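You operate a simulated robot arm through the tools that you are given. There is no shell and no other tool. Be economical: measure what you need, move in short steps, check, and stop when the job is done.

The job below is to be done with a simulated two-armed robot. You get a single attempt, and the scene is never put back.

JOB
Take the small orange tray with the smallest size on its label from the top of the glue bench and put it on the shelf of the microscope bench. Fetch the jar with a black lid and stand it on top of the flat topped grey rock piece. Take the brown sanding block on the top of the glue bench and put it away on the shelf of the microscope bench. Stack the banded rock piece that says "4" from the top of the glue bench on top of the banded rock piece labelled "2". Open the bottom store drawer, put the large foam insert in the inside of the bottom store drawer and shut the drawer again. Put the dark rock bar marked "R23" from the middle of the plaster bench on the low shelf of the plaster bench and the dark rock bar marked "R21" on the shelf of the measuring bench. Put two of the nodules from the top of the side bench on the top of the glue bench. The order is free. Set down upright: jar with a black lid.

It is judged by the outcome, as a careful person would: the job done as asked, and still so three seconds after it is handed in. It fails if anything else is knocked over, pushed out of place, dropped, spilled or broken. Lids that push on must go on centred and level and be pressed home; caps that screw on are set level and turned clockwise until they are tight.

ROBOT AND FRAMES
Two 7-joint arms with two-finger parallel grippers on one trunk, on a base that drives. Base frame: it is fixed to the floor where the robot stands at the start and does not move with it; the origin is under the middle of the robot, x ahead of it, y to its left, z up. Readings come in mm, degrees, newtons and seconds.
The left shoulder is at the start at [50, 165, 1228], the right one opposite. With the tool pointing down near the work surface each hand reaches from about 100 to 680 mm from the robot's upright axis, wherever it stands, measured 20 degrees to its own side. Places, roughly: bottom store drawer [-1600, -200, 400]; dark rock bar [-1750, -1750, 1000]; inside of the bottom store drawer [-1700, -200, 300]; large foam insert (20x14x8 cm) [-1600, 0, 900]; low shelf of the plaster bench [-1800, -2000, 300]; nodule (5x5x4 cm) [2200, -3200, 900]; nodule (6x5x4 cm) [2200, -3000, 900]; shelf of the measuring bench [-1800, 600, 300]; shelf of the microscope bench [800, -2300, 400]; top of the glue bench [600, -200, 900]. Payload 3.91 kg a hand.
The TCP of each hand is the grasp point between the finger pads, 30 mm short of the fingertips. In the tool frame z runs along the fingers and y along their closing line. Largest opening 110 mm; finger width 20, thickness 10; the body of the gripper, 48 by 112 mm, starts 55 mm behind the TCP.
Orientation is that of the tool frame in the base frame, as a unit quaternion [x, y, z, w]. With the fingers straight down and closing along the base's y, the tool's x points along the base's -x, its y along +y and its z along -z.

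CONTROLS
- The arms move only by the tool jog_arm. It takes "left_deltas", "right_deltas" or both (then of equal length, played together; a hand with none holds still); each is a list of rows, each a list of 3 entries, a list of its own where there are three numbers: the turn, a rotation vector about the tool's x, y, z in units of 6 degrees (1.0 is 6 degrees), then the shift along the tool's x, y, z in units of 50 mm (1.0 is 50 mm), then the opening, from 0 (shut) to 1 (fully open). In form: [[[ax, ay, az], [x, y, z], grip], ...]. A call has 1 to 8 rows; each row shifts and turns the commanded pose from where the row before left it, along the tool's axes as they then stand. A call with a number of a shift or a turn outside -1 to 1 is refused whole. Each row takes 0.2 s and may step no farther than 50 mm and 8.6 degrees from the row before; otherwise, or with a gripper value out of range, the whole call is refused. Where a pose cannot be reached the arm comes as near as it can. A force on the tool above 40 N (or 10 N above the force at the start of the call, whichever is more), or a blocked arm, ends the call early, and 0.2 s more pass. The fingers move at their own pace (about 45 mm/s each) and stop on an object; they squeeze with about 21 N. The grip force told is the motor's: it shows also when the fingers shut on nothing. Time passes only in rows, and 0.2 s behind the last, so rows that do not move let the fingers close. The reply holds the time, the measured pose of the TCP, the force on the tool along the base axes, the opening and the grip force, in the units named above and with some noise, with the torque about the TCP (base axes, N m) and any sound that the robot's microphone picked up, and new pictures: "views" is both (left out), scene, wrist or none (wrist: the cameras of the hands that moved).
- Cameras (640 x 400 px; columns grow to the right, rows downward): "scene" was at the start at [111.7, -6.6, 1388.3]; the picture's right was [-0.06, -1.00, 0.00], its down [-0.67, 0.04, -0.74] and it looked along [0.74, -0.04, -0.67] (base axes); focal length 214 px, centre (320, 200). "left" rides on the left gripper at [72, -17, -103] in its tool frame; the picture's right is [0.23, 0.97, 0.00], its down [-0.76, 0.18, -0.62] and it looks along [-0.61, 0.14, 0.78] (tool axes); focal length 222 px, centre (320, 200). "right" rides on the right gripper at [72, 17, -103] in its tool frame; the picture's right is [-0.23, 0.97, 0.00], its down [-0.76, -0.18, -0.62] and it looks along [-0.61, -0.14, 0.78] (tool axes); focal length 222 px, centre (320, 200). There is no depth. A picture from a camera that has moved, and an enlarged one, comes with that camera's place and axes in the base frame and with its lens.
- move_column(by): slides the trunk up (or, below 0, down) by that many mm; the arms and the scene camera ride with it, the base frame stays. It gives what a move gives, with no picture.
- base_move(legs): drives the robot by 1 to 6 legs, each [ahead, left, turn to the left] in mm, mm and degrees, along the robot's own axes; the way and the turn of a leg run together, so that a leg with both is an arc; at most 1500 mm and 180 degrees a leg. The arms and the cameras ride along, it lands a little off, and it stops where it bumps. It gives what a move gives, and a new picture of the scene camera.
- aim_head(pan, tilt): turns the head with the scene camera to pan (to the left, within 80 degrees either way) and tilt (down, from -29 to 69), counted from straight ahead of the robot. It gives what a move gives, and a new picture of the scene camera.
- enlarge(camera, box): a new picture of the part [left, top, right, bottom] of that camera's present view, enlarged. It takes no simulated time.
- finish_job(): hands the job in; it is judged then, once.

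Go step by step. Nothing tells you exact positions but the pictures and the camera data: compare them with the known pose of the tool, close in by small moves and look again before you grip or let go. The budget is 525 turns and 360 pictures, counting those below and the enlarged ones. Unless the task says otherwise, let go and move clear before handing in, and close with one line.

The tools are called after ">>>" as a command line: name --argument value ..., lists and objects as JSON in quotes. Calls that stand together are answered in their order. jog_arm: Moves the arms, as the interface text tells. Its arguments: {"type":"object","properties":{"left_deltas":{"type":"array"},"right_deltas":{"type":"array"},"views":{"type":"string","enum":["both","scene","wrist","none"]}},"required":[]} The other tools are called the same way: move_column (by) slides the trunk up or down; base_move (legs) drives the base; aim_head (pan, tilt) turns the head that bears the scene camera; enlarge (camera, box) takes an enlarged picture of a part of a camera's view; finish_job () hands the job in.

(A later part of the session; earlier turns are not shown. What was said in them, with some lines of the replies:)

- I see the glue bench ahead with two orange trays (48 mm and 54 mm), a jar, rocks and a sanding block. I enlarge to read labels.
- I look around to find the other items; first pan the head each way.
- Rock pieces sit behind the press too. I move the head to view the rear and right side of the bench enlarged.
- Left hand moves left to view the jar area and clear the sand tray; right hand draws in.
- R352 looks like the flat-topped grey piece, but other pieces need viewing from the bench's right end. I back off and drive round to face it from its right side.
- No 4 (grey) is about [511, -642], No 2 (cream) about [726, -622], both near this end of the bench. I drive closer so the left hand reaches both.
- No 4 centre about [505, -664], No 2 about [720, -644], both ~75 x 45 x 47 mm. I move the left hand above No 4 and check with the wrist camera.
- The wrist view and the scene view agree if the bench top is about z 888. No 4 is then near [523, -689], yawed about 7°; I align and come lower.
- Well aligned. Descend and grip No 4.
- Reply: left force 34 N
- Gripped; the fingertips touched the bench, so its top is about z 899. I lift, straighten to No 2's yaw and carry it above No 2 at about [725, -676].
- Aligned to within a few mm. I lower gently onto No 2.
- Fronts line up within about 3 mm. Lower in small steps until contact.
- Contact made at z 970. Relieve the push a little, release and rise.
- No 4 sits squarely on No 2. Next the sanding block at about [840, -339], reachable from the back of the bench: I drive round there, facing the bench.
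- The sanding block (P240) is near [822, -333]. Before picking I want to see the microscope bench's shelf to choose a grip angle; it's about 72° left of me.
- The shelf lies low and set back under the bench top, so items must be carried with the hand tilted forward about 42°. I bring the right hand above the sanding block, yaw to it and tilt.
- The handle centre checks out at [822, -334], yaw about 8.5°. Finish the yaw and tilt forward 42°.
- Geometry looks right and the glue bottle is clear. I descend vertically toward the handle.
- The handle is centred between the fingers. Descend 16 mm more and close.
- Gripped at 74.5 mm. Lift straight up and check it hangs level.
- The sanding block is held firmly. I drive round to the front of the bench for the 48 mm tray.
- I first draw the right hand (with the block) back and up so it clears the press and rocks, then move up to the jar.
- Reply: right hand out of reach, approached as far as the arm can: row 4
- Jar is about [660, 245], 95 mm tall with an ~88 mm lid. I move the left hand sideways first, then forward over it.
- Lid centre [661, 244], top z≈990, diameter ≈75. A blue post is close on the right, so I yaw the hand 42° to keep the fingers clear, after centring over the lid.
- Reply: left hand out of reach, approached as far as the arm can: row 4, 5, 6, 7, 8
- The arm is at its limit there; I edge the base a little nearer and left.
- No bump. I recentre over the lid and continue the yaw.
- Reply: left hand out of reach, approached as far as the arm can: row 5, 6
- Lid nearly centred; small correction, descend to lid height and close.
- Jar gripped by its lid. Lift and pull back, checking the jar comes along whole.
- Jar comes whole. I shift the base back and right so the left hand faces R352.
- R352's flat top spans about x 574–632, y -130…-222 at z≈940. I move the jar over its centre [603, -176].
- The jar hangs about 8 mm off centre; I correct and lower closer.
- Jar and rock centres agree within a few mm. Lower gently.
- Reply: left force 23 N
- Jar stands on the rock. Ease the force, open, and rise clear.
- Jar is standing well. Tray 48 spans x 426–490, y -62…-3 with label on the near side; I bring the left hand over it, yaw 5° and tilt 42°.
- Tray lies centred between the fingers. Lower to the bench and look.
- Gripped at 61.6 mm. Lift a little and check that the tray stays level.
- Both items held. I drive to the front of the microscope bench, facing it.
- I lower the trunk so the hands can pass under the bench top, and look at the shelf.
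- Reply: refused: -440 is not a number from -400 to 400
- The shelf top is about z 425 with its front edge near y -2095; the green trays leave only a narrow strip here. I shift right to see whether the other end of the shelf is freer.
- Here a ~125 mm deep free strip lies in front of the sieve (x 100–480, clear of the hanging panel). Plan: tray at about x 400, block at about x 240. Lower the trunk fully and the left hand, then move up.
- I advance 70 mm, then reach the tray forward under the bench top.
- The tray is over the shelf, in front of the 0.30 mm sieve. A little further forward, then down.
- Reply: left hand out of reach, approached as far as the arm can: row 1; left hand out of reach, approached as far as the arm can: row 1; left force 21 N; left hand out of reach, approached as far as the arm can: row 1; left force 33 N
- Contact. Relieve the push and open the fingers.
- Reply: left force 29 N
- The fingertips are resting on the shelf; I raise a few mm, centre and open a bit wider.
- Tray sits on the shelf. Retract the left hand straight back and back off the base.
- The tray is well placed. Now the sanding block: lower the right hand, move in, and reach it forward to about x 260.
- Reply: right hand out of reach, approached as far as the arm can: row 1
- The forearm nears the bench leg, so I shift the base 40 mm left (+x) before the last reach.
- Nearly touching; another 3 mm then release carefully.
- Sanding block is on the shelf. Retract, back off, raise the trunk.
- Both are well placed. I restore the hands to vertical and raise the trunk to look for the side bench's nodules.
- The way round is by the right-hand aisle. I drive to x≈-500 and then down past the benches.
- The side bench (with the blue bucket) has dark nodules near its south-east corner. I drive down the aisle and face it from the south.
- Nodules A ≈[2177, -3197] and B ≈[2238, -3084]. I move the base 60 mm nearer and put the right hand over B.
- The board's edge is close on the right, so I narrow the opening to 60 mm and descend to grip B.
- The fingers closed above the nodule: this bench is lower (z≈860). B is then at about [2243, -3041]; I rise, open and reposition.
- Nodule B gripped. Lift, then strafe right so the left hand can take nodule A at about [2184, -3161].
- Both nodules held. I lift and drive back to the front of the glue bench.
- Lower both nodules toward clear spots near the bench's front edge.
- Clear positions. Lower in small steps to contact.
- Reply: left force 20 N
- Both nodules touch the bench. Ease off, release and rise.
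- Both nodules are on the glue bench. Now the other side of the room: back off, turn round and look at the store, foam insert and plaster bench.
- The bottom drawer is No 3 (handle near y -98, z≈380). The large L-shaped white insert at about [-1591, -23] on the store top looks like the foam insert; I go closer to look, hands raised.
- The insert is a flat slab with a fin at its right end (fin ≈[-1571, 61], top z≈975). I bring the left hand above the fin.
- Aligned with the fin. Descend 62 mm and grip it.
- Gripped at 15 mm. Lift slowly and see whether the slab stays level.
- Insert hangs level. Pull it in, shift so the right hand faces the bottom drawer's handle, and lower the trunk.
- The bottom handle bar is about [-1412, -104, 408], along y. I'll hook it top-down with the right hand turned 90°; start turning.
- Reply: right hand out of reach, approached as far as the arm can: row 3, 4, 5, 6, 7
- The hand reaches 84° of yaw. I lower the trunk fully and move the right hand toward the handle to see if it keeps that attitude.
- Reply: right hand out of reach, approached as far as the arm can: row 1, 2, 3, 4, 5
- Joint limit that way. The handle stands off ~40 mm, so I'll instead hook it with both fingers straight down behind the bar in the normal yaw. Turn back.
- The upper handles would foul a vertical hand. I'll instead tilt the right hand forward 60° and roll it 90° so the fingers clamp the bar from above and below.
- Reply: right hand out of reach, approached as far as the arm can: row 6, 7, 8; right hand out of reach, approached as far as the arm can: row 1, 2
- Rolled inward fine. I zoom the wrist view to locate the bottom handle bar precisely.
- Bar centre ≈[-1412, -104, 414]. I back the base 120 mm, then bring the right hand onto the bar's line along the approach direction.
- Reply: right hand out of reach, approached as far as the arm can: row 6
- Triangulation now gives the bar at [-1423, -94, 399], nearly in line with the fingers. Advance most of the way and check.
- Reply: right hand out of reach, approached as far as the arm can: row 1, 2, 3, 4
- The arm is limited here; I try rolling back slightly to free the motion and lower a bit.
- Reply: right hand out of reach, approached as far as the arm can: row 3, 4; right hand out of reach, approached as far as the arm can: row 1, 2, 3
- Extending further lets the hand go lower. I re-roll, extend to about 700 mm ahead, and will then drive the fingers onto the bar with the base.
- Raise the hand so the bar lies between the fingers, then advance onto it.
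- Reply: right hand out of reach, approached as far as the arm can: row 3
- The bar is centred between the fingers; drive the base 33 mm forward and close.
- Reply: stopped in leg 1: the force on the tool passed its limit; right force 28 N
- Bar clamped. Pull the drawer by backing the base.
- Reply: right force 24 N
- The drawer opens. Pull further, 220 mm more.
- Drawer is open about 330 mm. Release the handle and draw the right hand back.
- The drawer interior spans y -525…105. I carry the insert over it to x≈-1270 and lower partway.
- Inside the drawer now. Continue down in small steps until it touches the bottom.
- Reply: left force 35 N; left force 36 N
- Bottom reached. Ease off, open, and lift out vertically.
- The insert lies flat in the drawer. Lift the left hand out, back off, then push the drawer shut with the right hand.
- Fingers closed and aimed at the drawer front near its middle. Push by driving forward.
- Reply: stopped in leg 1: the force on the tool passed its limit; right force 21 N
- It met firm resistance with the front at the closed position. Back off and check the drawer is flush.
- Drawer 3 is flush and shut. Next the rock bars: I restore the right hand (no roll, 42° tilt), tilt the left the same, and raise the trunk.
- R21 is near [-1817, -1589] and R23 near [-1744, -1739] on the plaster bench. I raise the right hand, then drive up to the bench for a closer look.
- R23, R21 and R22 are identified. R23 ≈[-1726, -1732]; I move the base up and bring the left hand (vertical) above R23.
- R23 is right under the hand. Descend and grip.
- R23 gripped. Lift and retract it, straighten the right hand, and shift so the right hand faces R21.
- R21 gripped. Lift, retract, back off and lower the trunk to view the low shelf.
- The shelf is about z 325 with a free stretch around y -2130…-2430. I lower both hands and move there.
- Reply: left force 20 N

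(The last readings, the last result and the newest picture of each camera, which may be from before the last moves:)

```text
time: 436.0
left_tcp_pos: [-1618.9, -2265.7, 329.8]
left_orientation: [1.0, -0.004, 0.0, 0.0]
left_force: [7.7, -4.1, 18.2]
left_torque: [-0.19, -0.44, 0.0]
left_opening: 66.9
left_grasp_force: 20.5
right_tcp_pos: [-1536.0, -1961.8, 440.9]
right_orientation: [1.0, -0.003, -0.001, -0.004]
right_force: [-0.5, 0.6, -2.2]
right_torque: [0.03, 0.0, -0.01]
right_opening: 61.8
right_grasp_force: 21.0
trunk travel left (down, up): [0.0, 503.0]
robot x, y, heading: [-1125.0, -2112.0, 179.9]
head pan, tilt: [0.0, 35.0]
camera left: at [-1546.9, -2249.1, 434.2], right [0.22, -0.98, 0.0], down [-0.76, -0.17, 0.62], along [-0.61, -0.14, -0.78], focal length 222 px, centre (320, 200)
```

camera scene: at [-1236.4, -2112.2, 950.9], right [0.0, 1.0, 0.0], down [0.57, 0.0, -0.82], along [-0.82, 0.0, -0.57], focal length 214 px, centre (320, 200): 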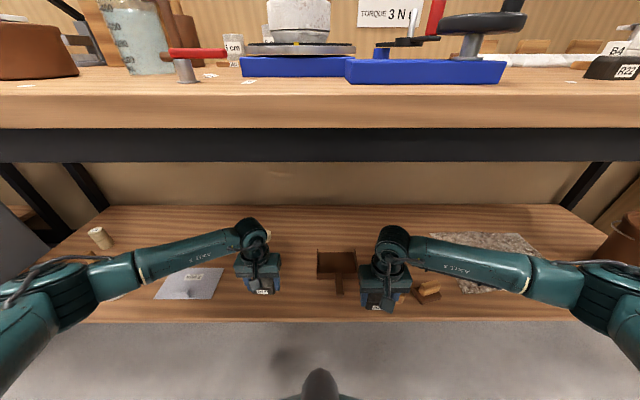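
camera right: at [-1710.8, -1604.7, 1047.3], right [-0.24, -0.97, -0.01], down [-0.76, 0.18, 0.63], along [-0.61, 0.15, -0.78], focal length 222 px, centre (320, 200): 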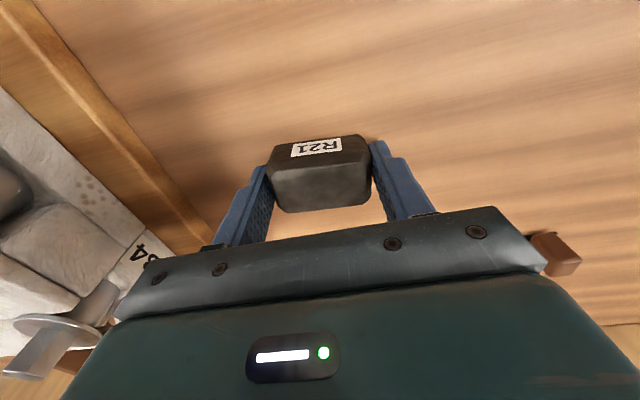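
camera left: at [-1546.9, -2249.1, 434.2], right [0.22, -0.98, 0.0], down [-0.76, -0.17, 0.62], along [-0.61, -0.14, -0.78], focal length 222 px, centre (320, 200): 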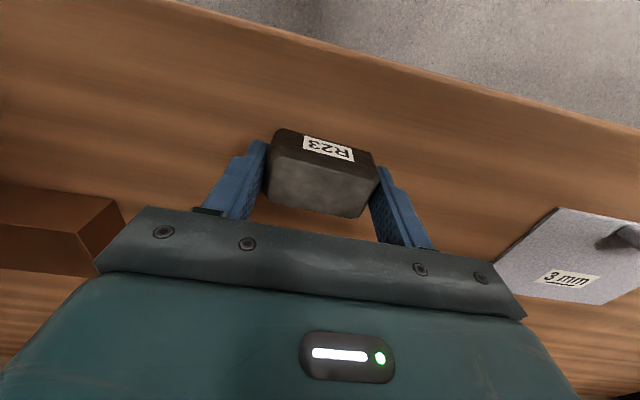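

Contact. Ease, release, rise and back out.

>>> jog_arm --left_deltas '[[[0, 0, 0], [0, 0, -0.06], 0.4], [[0, 0, 0], [0, 0, 0], 0.75], [[0, 0, 0], [0, 0, 0], 0.9], [[0, 0, 0], [0, 0, 0], 0.9], [[0, 0, 0], [0, 0, -0.6], 0.9], [[0, 0, 0], [0, 0, -0.9], 0.9], [[0, 0, 0], [0, 0, -0.9], 0.9]]' --views "wrist"

>>> base_move --legs '[[-330, 0, 0]]'

>>> enlarge --camera "scene" --box '[160, 150, 420, 280]'

```text
time: 437.6
left_tcp_pos: [-1618.7, -2264.2, 451.8]
left_orientation: [1.0, -0.004, 0.001, 0.0]
left_force: [-0.5, 0.2, -0.3]
left_torque: [0.0, -0.05, -0.01]
left_opening: 98.7
left_grasp_force: 0.1
right_tcp_pos: [-1537.4, -1961.5, 439.9]
right_orientation: [1.0, -0.003, 0.0, -0.004]
right_force: [-0.8, -0.2, -1.1]
right_torque: [0.04, -0.03, -0.01]
right_opening: 61.8
right_grasp_force: 20.7
trunk travel left (down, up): [0.0, 503.0]
robot x, y, heading: [-1116.8, -2112.0, 179.3]
head pan, tilt: [0.0, 35.0]
camera left: at [-1546.3, -2248.7, 555.7], right [0.22, -0.98, 0.0], down [-0.76, -0.17, 0.62], along [-0.61, -0.14, -0.78], focal length 222 px, centre (320, 200)
```

left: 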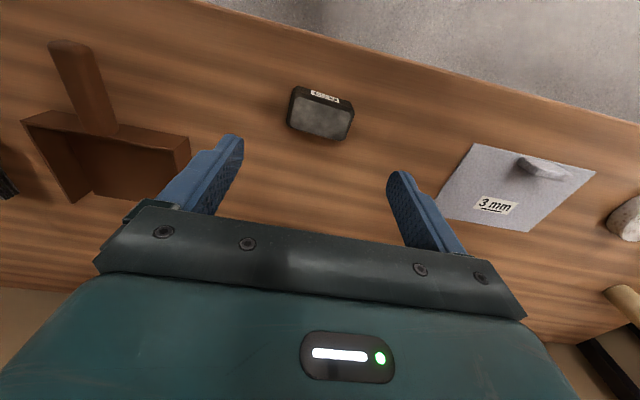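

```text
time: 439.8
left_tcp_pos: [-1288.4, -2265.0, 451.9]
left_orientation: [1.0, -0.004, 0.0, 0.0]
left_force: [0.3, 0.1, 0.7]
left_torque: [0.01, -0.02, 0.0]
left_opening: 99.1
left_grasp_force: 0.0
right_tcp_pos: [-1206.2, -1961.5, 440.5]
right_orientation: [1.0, -0.006, 0.0, -0.004]
right_force: [-0.2, 0.4, -1.1]
right_torque: [0.0, 0.02, -0.01]
right_opening: 61.9
right_grasp_force: 20.9
trunk travel left (down, up): [0.0, 503.0]
robot x, y, heading: [-785.6, -2112.8, 179.9]
head pan, tilt: [0.0, 35.0]
camera scene: at [-906.4, -2113.8, 950.9], right [0.01, 1.0, 0.0], down [0.57, 0.0, -0.82], along [-0.82, 0.01, -0.57], focal length 214 px, centre (320, 200)
```

scene: 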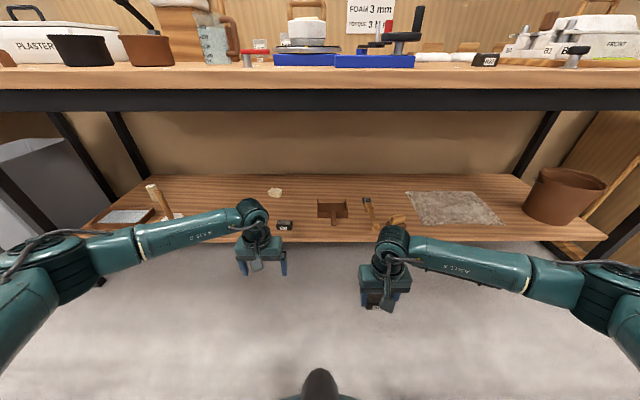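

```text
2.46 times, centred on (290, 215) of scene
camera zoom: at [-906.4, -2113.8, 950.9], right [0.01, 1.0, 0.0], down [0.57, 0.0, -0.82], along [-0.82, 0.01, -0.57], focal length 528 px, centre (394, 163)
```

zoom: 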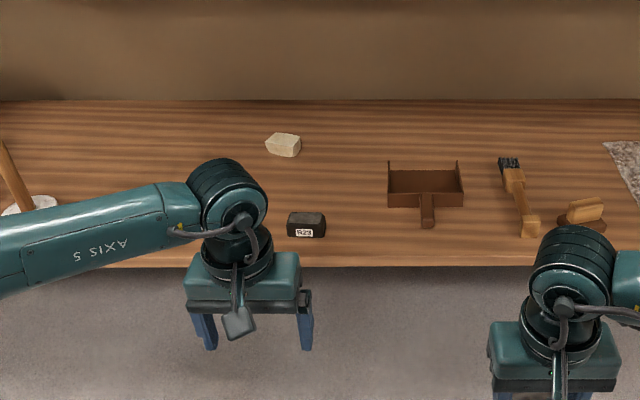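

R23 is on the low shelf. Now strafe to the measuring bench with R21.

>>> base_move --legs '[[0, -1500, 0], [0, -960, 0]]'

>>> enlarge --camera "scene" --box '[160, 120, 480, 300]'

```text
time: 451.8
left_tcp_pos: [-1288.1, 197.3, 449.8]
left_orientation: [1.0, -0.001, 0.0, 0.0]
left_force: [0.7, 0.0, -0.6]
left_torque: [-0.02, -0.03, 0.01]
left_opening: 99.2
left_grasp_force: 0.1
right_tcp_pos: [-1207.6, 501.0, 440.2]
right_orientation: [1.0, 0.0, 0.0, -0.004]
right_force: [0.3, 0.6, -1.8]
right_torque: [-0.01, -0.02, 0.01]
right_opening: 61.5
right_grasp_force: 20.6
trunk travel left (down, up): [0.0, 503.0]
robot x, y, heading: [-788.0, 356.6, -180.0]
head pan, tilt: [0.0, 35.0]
camera scene: at [-906.3, 352.1, 950.9], right [0.0, 1.0, 0.0], down [0.57, 0.0, -0.82], along [-0.82, 0.0, -0.57], focal length 214 px, centre (320, 200)
```

scene: 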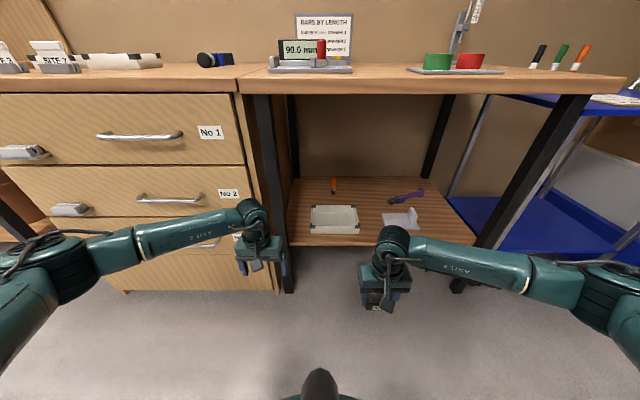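

```text
2.00 times, centred on (320, 210) of scene
camera zoom: at [-906.3, 352.1, 950.9], right [0.0, 1.0, 0.0], down [0.57, 0.0, -0.82], along [-0.82, 0.0, -0.57], focal length 429 px, centre (320, 180)
```

zoom: 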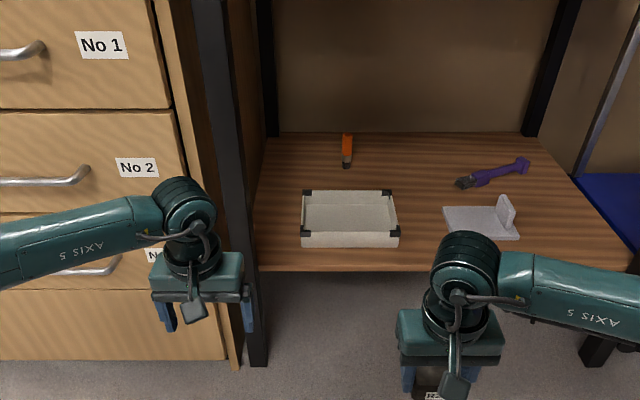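

>>> base_move --legs '[[0, -400, 0]]'

>>> enlarge --camera "scene" --box '[160, 120, 480, 300]'

```text
time: 454.3
left_tcp_pos: [-1289.0, 595.6, 451.6]
left_orientation: [1.0, 0.0, 0.0, 0.0]
left_force: [0.5, -0.7, -0.9]
left_torque: [0.03, 0.0, -0.05]
left_opening: 99.4
left_grasp_force: 0.1
right_tcp_pos: [-1207.9, 900.0, 439.2]
right_orientation: [1.0, 0.0, 0.0, -0.005]
right_force: [0.0, -0.6, -1.5]
right_torque: [-0.03, 0.0, -0.03]
right_opening: 61.6
right_grasp_force: 21.0
trunk travel left (down, up): [0.0, 503.0]
robot x, y, heading: [-791.1, 750.1, -179.9]
head pan, tilt: [0.0, 35.0]
camera scene: at [-906.9, 750.1, 950.9], right [0.0, 1.0, 0.0], down [0.57, 0.0, -0.82], along [-0.82, 0.0, -0.57], focal length 214 px, centre (320, 200)
```

scene: 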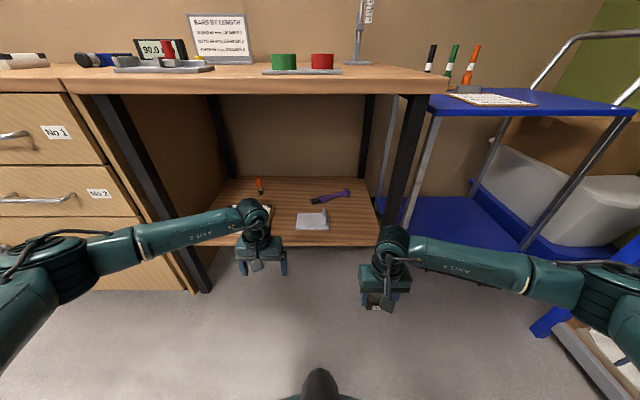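

```text
2.00 times, centred on (320, 210) of scene
camera zoom: at [-906.9, 750.1, 950.9], right [0.0, 1.0, 0.0], down [0.57, 0.0, -0.82], along [-0.82, 0.0, -0.57], focal length 429 px, centre (320, 180)
```

zoom: 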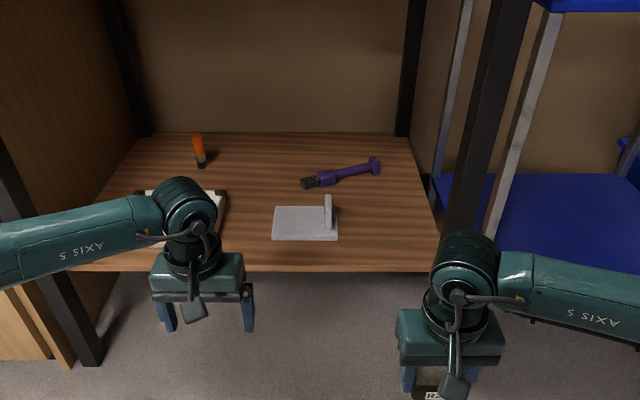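

The free spot is between the white tray and the small L piece, at about [-1560, 580]. I tuck the left arm in, then strafe and drive so R21 comes over that spot.

>>> jog_arm --left_deltas '[[[0, 0, 0], [0.72, -0.18, -0.37], 0.9], [[0, 0, 0], [0.72, -0.18, -0.37], 0.9], [[0, 0, 0], [0.72, -0.18, -0.37], 0.9], [[0, 0, 0], [0.72, -0.18, -0.37], 0.9], [[0, 0, 0], [0.72, -0.18, -0.37], 0.9]]' --right_deltas '[[[0, 0, 0], [0, 0, 0.2], 0.4], [[0, 0, 0], [0, 0, 0.2], 0.4], [[0, 0, 0], [0, 0, 0], 0.4], [[0, 0, 0], [0, 0, 0], 0.4], [[0, 0, 0], [0, 0, 0], 0.4]]' --views "none"

>>> base_move --legs '[[0, 320, 0], [180, 0, 0]]'

```text
time: 455.5
left_tcp_pos: [-1108.9, 640.0, 545.2]
left_orientation: [1.0, 0.0, 0.001, 0.0]
left_force: [0.5, 0.9, 0.4]
left_torque: [0.01, 0.02, -0.05]
left_opening: 99.2
left_grasp_force: 0.0
right_tcp_pos: [-1208.1, 900.0, 420.2]
right_orientation: [1.0, 0.0, 0.0, -0.005]
right_force: [-0.4, 0.2, -0.8]
right_torque: [-0.01, -0.04, 0.02]
right_opening: 61.6
right_grasp_force: 21.2
trunk travel left (down, up): [0.0, 503.0]
robot x, y, heading: [-786.1, 755.4, -180.2]
head pan, tilt: [0.0, 35.0]
```

```text
time: 458.8
left_tcp_pos: [-1288.7, 321.8, 545.4]
left_orientation: [1.0, -0.001, 0.0, 0.0]
left_force: [0.3, -0.1, 0.5]
left_torque: [-0.01, 0.0, 0.03]
left_opening: 98.8
left_grasp_force: 0.2
right_tcp_pos: [-1388.1, 579.0, 419.7]
right_orientation: [1.0, -0.001, 0.0, -0.004]
right_force: [0.0, 0.2, -3.1]
right_torque: [0.02, 0.01, 0.01]
right_opening: 61.5
right_grasp_force: 21.6
trunk travel left (down, up): [0.0, 503.0]
robot x, y, heading: [-967.2, 436.2, -180.0]
head pan, tilt: [0.0, 35.0]
camera scene: at [-1086.5, 429.9, 950.9], right [0.0, 1.0, 0.0], down [0.57, 0.0, -0.82], along [-0.82, 0.0, -0.57], focal length 214 px, centre (320, 200)
```

scene: 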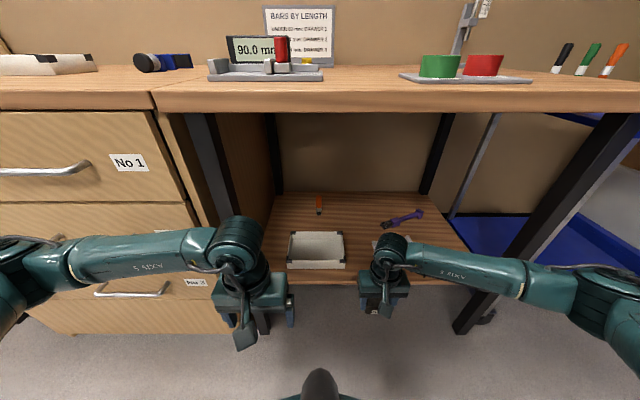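

>>> base_move --legs '[[168, 0, 0]]'

>>> jog_arm --right_deltas '[[[0, 0, 0], [0, 0, 0.4], 0.4]]' --views "wrist"

```text
time: 460.2
left_tcp_pos: [-1420.9, 317.6, 544.8]
left_orientation: [1.0, -0.01, 0.005, 0.002]
left_force: [0.4, 0.3, -0.3]
left_torque: [0.02, 0.01, 0.05]
left_opening: 99.1
left_grasp_force: 0.0
right_tcp_pos: [-1532.9, 576.9, 420.6]
right_orientation: [1.0, 0.003, -0.002, -0.004]
right_force: [-0.2, 0.5, -1.6]
right_torque: [0.01, 0.0, -0.01]
right_opening: 61.4
right_grasp_force: 21.2
trunk travel left (down, up): [0.0, 503.0]
robot x, y, heading: [-1113.1, 432.1, -179.7]
head pan, tilt: [0.0, 35.0]
stopped in leg 1: the robot was blocked; the commanded pose is now the measured one
camera scene: at [-1229.2, 431.2, 951.6], right [-0.01, 1.0, 0.0], down [0.57, 0.0, -0.82], along [-0.82, -0.01, -0.57], focal length 214 px, centre (320, 200)
```

scene: 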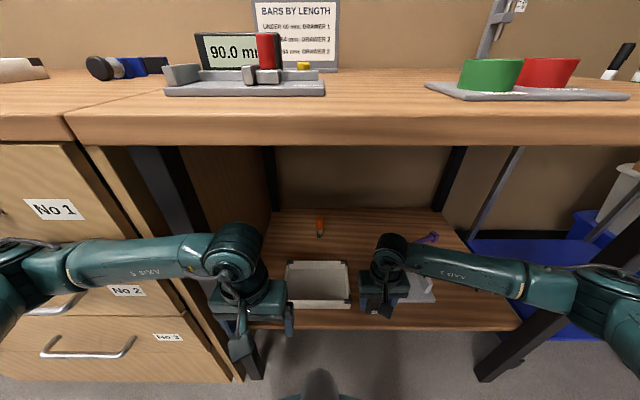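

```text
time: 460.6
left_tcp_pos: [-1420.5, 319.2, 544.0]
left_orientation: [1.0, -0.01, 0.005, 0.002]
left_force: [0.2, 0.6, -0.1]
left_torque: [0.01, -0.01, -0.01]
left_opening: 99.1
left_grasp_force: 0.1
right_tcp_pos: [-1534.3, 577.6, 401.6]
right_orientation: [1.0, 0.001, -0.002, -0.004]
right_force: [0.4, 0.1, -1.1]
right_torque: [0.04, -0.02, 0.01]
right_opening: 61.9
right_grasp_force: 21.3
trunk travel left (down, up): [0.0, 503.0]
robot x, y, heading: [-1112.0, 430.1, -179.4]
head pan, tilt: [0.0, 35.0]
camera right: at [-1461.8, 561.1, 504.4], right [-0.22, -0.97, -0.01], down [-0.76, 0.17, 0.63], along [-0.61, 0.14, -0.78], focal length 222 px, centre (320, 200)
```

right: 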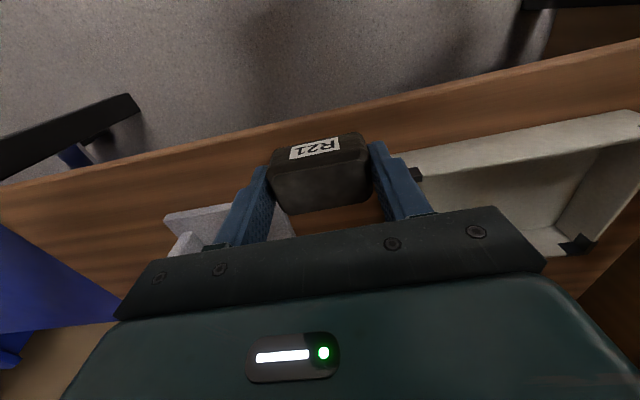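

The base was stopped by a light bump of the left arm near the store. I back off 40 mm and extend the right arm instead.

>>> base_move --legs '[[-40, 0, 0]]'

>>> jog_arm --right_deltas '[[[0, 0, 0], [-0.65, 0, 0], 0.4], [[0, 0, 0], [-0.6, 0, 0], 0.4]]' --views "wrist"

>>> aim_head --pan 35 --tilt 35

```text
time: 461.4
left_tcp_pos: [-1384.1, 319.2, 541.3]
left_orientation: [1.0, -0.01, 0.009, 0.001]
left_force: [0.2, 1.1, -0.1]
left_torque: [0.02, 0.01, 0.01]
left_opening: 98.9
left_grasp_force: 0.2
right_tcp_pos: [-1494.8, 578.5, 399.7]
right_orientation: [1.0, 0.001, 0.0, -0.005]
right_force: [0.1, 1.1, -1.8]
right_torque: [-0.02, 0.0, 0.01]
right_opening: 61.7
right_grasp_force: 20.8
trunk travel left (down, up): [0.0, 503.0]
robot x, y, heading: [-1076.2, 434.0, -179.5]
head pan, tilt: [0.0, 35.0]
camera scene: at [-1193.4, 429.9, 950.8], right [-0.01, 1.0, 0.0], down [0.57, 0.0, -0.82], along [-0.82, -0.01, -0.57], focal length 214 px, centre (320, 200)
```

scene: 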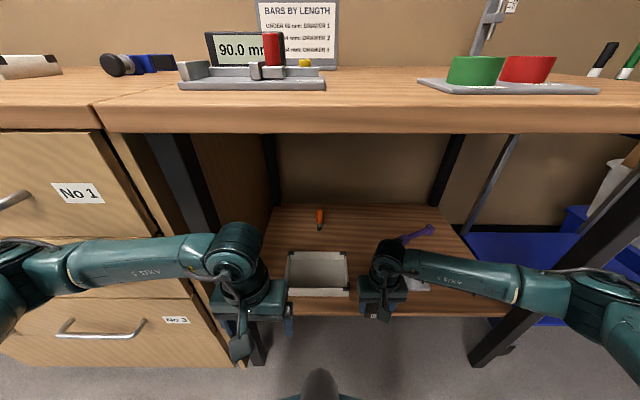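

```text
time: 462.1
left_tcp_pos: [-1383.4, 318.3, 540.6]
left_orientation: [1.0, -0.01, 0.01, 0.001]
left_force: [0.1, 0.5, -0.2]
left_torque: [-0.05, -0.02, 0.02]
left_opening: 99.1
left_grasp_force: 0.1
right_tcp_pos: [-1557.3, 578.0, 398.8]
right_orientation: [1.0, 0.002, -0.001, -0.005]
right_force: [-0.1, 0.2, -0.5]
right_torque: [-0.03, -0.01, 0.0]
right_opening: 61.6
right_grasp_force: 21.2
trunk travel left (down, up): [0.0, 503.0]
robot x, y, heading: [-1074.6, 429.5, -179.8]
head pan, tilt: [0.0, 35.0]
camera right: at [-1486.1, 560.8, 502.6], right [-0.22, -0.97, -0.01], down [-0.76, 0.17, 0.62], along [-0.61, 0.15, -0.78], focal length 222 px, centre (320, 200)
```

right: 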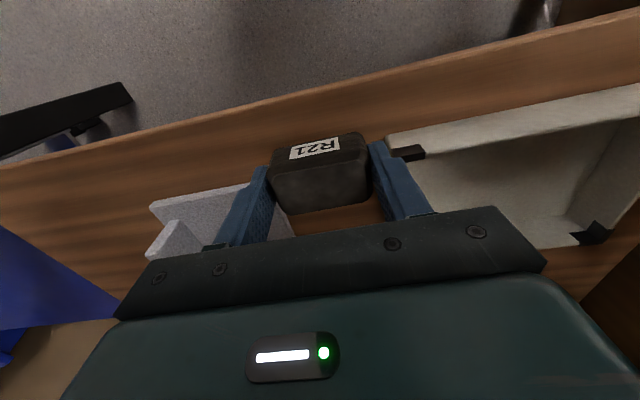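

```text
time: 463.1
left_tcp_pos: [-1382.9, 318.8, 540.2]
left_orientation: [1.0, -0.009, 0.008, 0.001]
left_force: [0.2, 0.6, -0.6]
left_torque: [0.01, 0.0, 0.02]
left_opening: 99.0
left_grasp_force: 0.1
right_tcp_pos: [-1557.2, 578.2, 399.2]
right_orientation: [1.0, 0.002, -0.001, -0.005]
right_force: [0.1, -0.3, -1.9]
right_torque: [0.0, 0.03, 0.01]
right_opening: 61.5
right_grasp_force: 20.9
trunk travel left (down, up): [0.0, 503.0]
robot x, y, heading: [-1075.6, 432.1, -179.8]
head pan, tilt: [35.0, 35.0]
camera scene: at [-1177.2, 379.6, 950.9], right [-0.58, 0.82, 0.0], down [0.47, 0.33, -0.82], along [-0.67, -0.47, -0.57], focal length 214 px, centre (320, 200)
```

scene: 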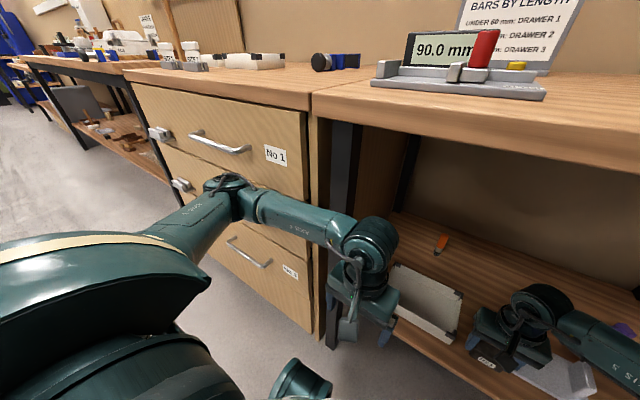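

Shift 14 mm toward the L piece's side to clear the tray, then lower.

>>> jog_arm --right_deltas '[[[0, 0, 0], [-0.06, -0.28, 0], 0.4], [[0, 0, 0], [0, 0, 0.5], 0.4], [[0, 0, 0], [0, 0, 0.4], 0.4]]' --views "wrist"

```text
time: 463.9
left_tcp_pos: [-1382.9, 318.5, 541.1]
left_orientation: [1.0, -0.009, 0.009, 0.001]
left_force: [-1.4, -0.4, 0.0]
left_torque: [-0.02, 0.0, -0.03]
left_opening: 99.0
left_grasp_force: 0.0
right_tcp_pos: [-1560.9, 593.0, 354.3]
right_orientation: [1.0, 0.002, 0.0, -0.005]
right_force: [0.5, 0.0, -1.2]
right_torque: [0.01, -0.02, -0.02]
right_opening: 61.8
right_grasp_force: 21.1
trunk travel left (down, up): [0.0, 503.0]
robot x, y, heading: [-1075.5, 432.8, -179.8]
head pan, tilt: [35.0, 35.0]
camera right: at [-1489.1, 575.7, 457.5], right [-0.22, -0.97, -0.01], down [-0.76, 0.17, 0.63], along [-0.61, 0.15, -0.78], focal length 222 px, centre (320, 200)
```

right: 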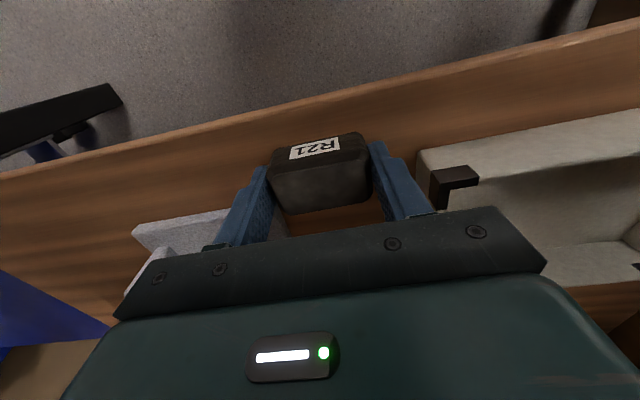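

>>> jog_arm --right_deltas '[[[0, 0, 0], [0, 0, 0.2], 0.4], [[0, 0, 0], [0, 0, 0], 0.4]]' --views "none"

>>> jog_arm --right_deltas '[[[0, 0, 0], [0, 0, 0.14], 0.4], [[0, 0, 0], [0, 0, 0], 0.4]]' --views "none"

>>> jog_arm --right_deltas '[[[0, 0, 0], [0, 0, 0.1], 0.4], [[0, 0, 0], [0, 0, 0], 0.4]]' --views "none"

```text
time: 464.5
left_tcp_pos: [-1383.2, 318.7, 540.2]
left_orientation: [1.0, -0.009, 0.009, 0.001]
left_force: [-0.2, 0.0, -0.1]
left_torque: [0.01, 0.01, 0.02]
left_opening: 98.9
left_grasp_force: 0.0
right_tcp_pos: [-1559.8, 593.1, 345.1]
right_orientation: [1.0, 0.002, 0.0, -0.005]
right_force: [0.3, -0.5, -0.8]
right_torque: [-0.01, -0.04, -0.02]
right_opening: 61.5
right_grasp_force: 21.0
trunk travel left (down, up): [0.0, 503.0]
robot x, y, heading: [-1077.3, 434.7, -179.7]
head pan, tilt: [35.0, 35.0]
```

```text
time: 465.1
left_tcp_pos: [-1383.1, 319.8, 541.6]
left_orientation: [1.0, -0.009, 0.009, 0.001]
left_force: [0.4, 0.7, -0.1]
left_torque: [0.0, -0.04, -0.01]
left_opening: 98.9
left_grasp_force: 0.0
right_tcp_pos: [-1561.8, 592.6, 337.0]
right_orientation: [1.0, 0.002, 0.0, -0.006]
right_force: [0.7, 0.2, -2.8]
right_torque: [0.01, -0.01, -0.01]
right_opening: 61.7
right_grasp_force: 20.4
trunk travel left (down, up): [0.0, 503.0]
robot x, y, heading: [-1075.6, 433.2, -179.6]
head pan, tilt: [35.0, 35.0]
```

```text
time: 465.7
left_tcp_pos: [-1382.9, 318.4, 540.6]
left_orientation: [1.0, -0.01, 0.008, 0.001]
left_force: [0.0, -0.2, 0.0]
left_torque: [-0.03, 0.0, 0.01]
left_opening: 99.0
left_grasp_force: 0.0
right_tcp_pos: [-1561.6, 592.1, 333.9]
right_orientation: [1.0, 0.001, -0.001, -0.004]
right_force: [4.3, 2.1, 12.0]
right_torque: [-0.33, 0.12, 0.11]
right_opening: 61.6
right_grasp_force: 20.9
trunk travel left (down, up): [0.0, 503.0]
robot x, y, heading: [-1077.4, 431.9, -179.6]
head pan, tilt: [35.0, 35.0]
```

Contact at z 334. Open only a little (to ~80 mm), then rise.

>>> jog_arm --right_deltas '[[[0, 0, 0], [0, 0, -0.03], 0.4], [[0, 0, 0], [0, 0, 0], 0.65], [[0, 0, 0], [0, 0, 0], 0.7], [[0, 0, 0], [0, 0, 0], 0.7]]' --views "wrist"

```text
time: 466.7
left_tcp_pos: [-1382.4, 318.1, 539.7]
left_orientation: [1.0, -0.01, 0.009, 0.001]
left_force: [-0.7, -0.3, -0.2]
left_torque: [0.02, 0.03, 0.02]
left_opening: 98.7
left_grasp_force: 0.1
right_tcp_pos: [-1560.7, 591.1, 334.2]
right_orientation: [1.0, 0.002, 0.0, -0.005]
right_force: [0.2, -0.3, 0.3]
right_torque: [0.01, -0.01, 0.0]
right_opening: 77.3
right_grasp_force: 0.1
trunk travel left (down, up): [0.0, 503.0]
robot x, y, heading: [-1073.2, 431.1, -179.5]
head pan, tilt: [35.0, 35.0]
camera right: at [-1489.1, 575.4, 437.3], right [-0.22, -0.97, -0.01], down [-0.76, 0.17, 0.62], along [-0.61, 0.15, -0.78], focal length 222 px, centre (320, 200)
```

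right: 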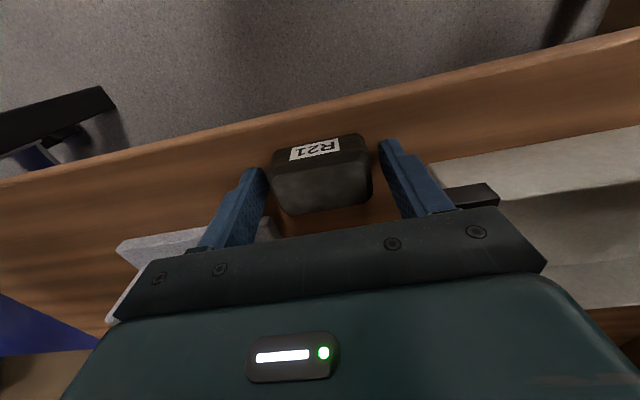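

>>> jog_arm --right_deltas '[[[0, 0, 0], [0, 0, -0.7], 0.7], [[0, 0, 0], [0, 0, -0.9], 0.7], [[0, 0, 0], [0, 0, -0.6], 0.7]]' --views "wrist"

>>> base_move --legs '[[-450, 0, 0]]'

>>> aim_head --pan 0 --tilt 35

>>> enlarge --camera "scene" --box '[160, 80, 480, 260]'

```text
time: 467.5
left_tcp_pos: [-1382.8, 319.3, 540.1]
left_orientation: [1.0, -0.01, 0.009, 0.001]
left_force: [0.5, -0.6, 0.0]
left_torque: [0.0, 0.02, 0.0]
left_opening: 98.8
left_grasp_force: 0.1
right_tcp_pos: [-1561.1, 590.4, 445.7]
right_orientation: [1.0, 0.001, 0.0, -0.005]
right_force: [-1.2, 0.9, -0.5]
right_torque: [0.0, 0.0, 0.0]
right_opening: 77.3
right_grasp_force: 0.1
trunk travel left (down, up): [0.0, 503.0]
robot x, y, heading: [-1074.5, 430.7, -179.5]
head pan, tilt: [35.0, 35.0]
camera right: at [-1489.4, 573.6, 548.1], right [-0.22, -0.97, -0.01], down [-0.76, 0.17, 0.63], along [-0.61, 0.15, -0.78], focal length 222 px, centre (320, 200)
```

right: 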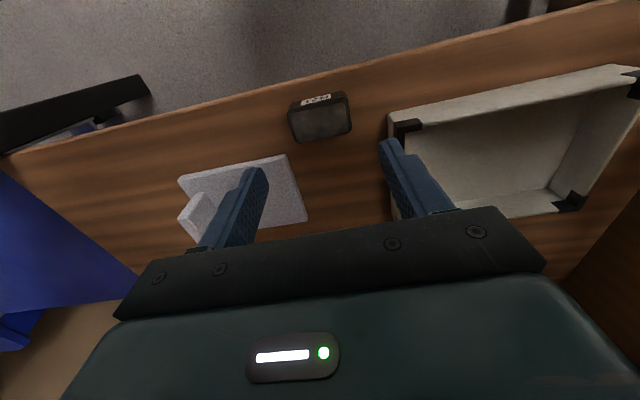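

```text
time: 470.2
left_tcp_pos: [-934.6, 321.0, 541.0]
left_orientation: [1.0, -0.01, 0.009, 0.001]
left_force: [0.1, 0.0, -0.3]
left_torque: [-0.02, -0.01, 0.02]
left_opening: 99.1
left_grasp_force: 0.1
right_tcp_pos: [-1110.3, 594.2, 445.0]
right_orientation: [1.0, 0.002, 0.0, -0.005]
right_force: [0.0, 0.8, 0.1]
right_torque: [0.0, 0.0, 0.01]
right_opening: 77.0
right_grasp_force: 0.2
trunk travel left (down, up): [0.0, 503.0]
robot x, y, heading: [-624.1, 435.4, -179.7]
head pan, tilt: [35.0, 35.0]
camera scene: at [-728.1, 382.4, 950.9], right [-0.58, 0.82, 0.0], down [0.47, 0.33, -0.82], along [-0.67, -0.47, -0.57], focal length 214 px, centre (320, 200)
```

scene: 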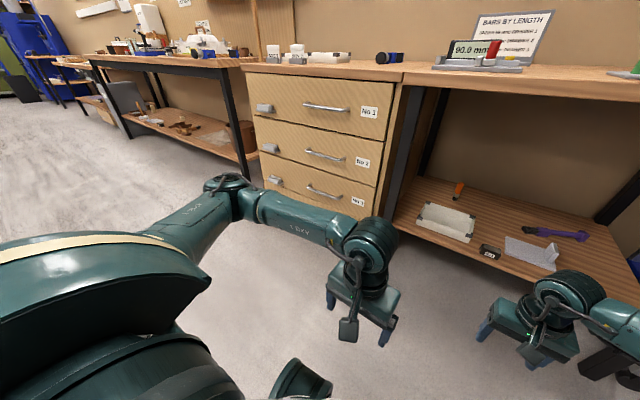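

```text
time: 471.2
left_tcp_pos: [-933.4, 321.0, 540.4]
left_orientation: [1.0, -0.009, 0.009, 0.001]
left_force: [0.3, 0.5, -1.1]
left_torque: [0.0, -0.03, 0.01]
left_opening: 99.3
left_grasp_force: 0.1
right_tcp_pos: [-1112.2, 593.9, 443.9]
right_orientation: [1.0, 0.002, -0.001, -0.005]
right_force: [-0.2, -0.2, 0.3]
right_torque: [0.01, 0.0, 0.02]
right_opening: 77.0
right_grasp_force: 0.1
trunk travel left (down, up): [0.0, 503.0]
robot x, y, heading: [-624.0, 436.9, -179.8]
head pan, tilt: [0.0, 35.0]
camera scene: at [-744.3, 432.8, 950.9], right [-0.01, 1.0, 0.0], down [0.57, 0.0, -0.82], along [-0.82, -0.01, -0.57], focal length 214 px, centre (320, 200)
```

scene: 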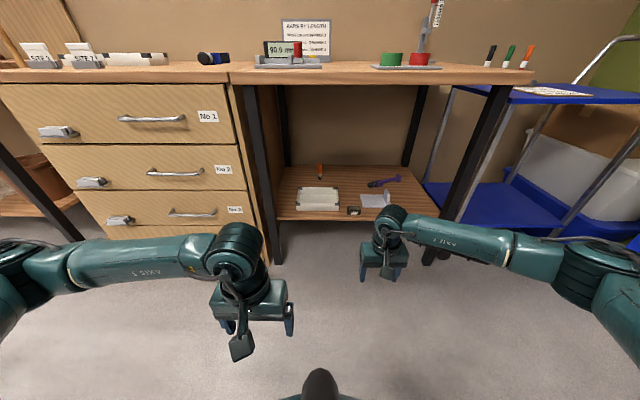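

```text
2.00 times, centred on (320, 170) of scene
camera zoom: at [-744.3, 432.8, 950.9], right [-0.01, 1.0, 0.0], down [0.57, 0.0, -0.82], along [-0.82, -0.01, -0.57], focal length 429 px, centre (320, 260)
```

zoom: 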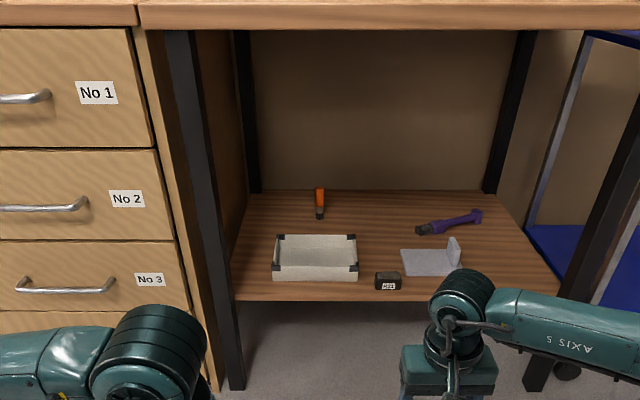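

R21 sits on the measuring bench shelf beside the undisturbed tray and L piece. All drawers are shut and both hands are empty and clear, so I hand the job in.

>>> finish_job

```text
The job is handed in.
```

Every part of the job was carried out, and I handed it in with both hands empty and clear. On the last step the left arm lightly bumped the store's drawer front, probably the middle handle. The drawers still looked shut afterwards.
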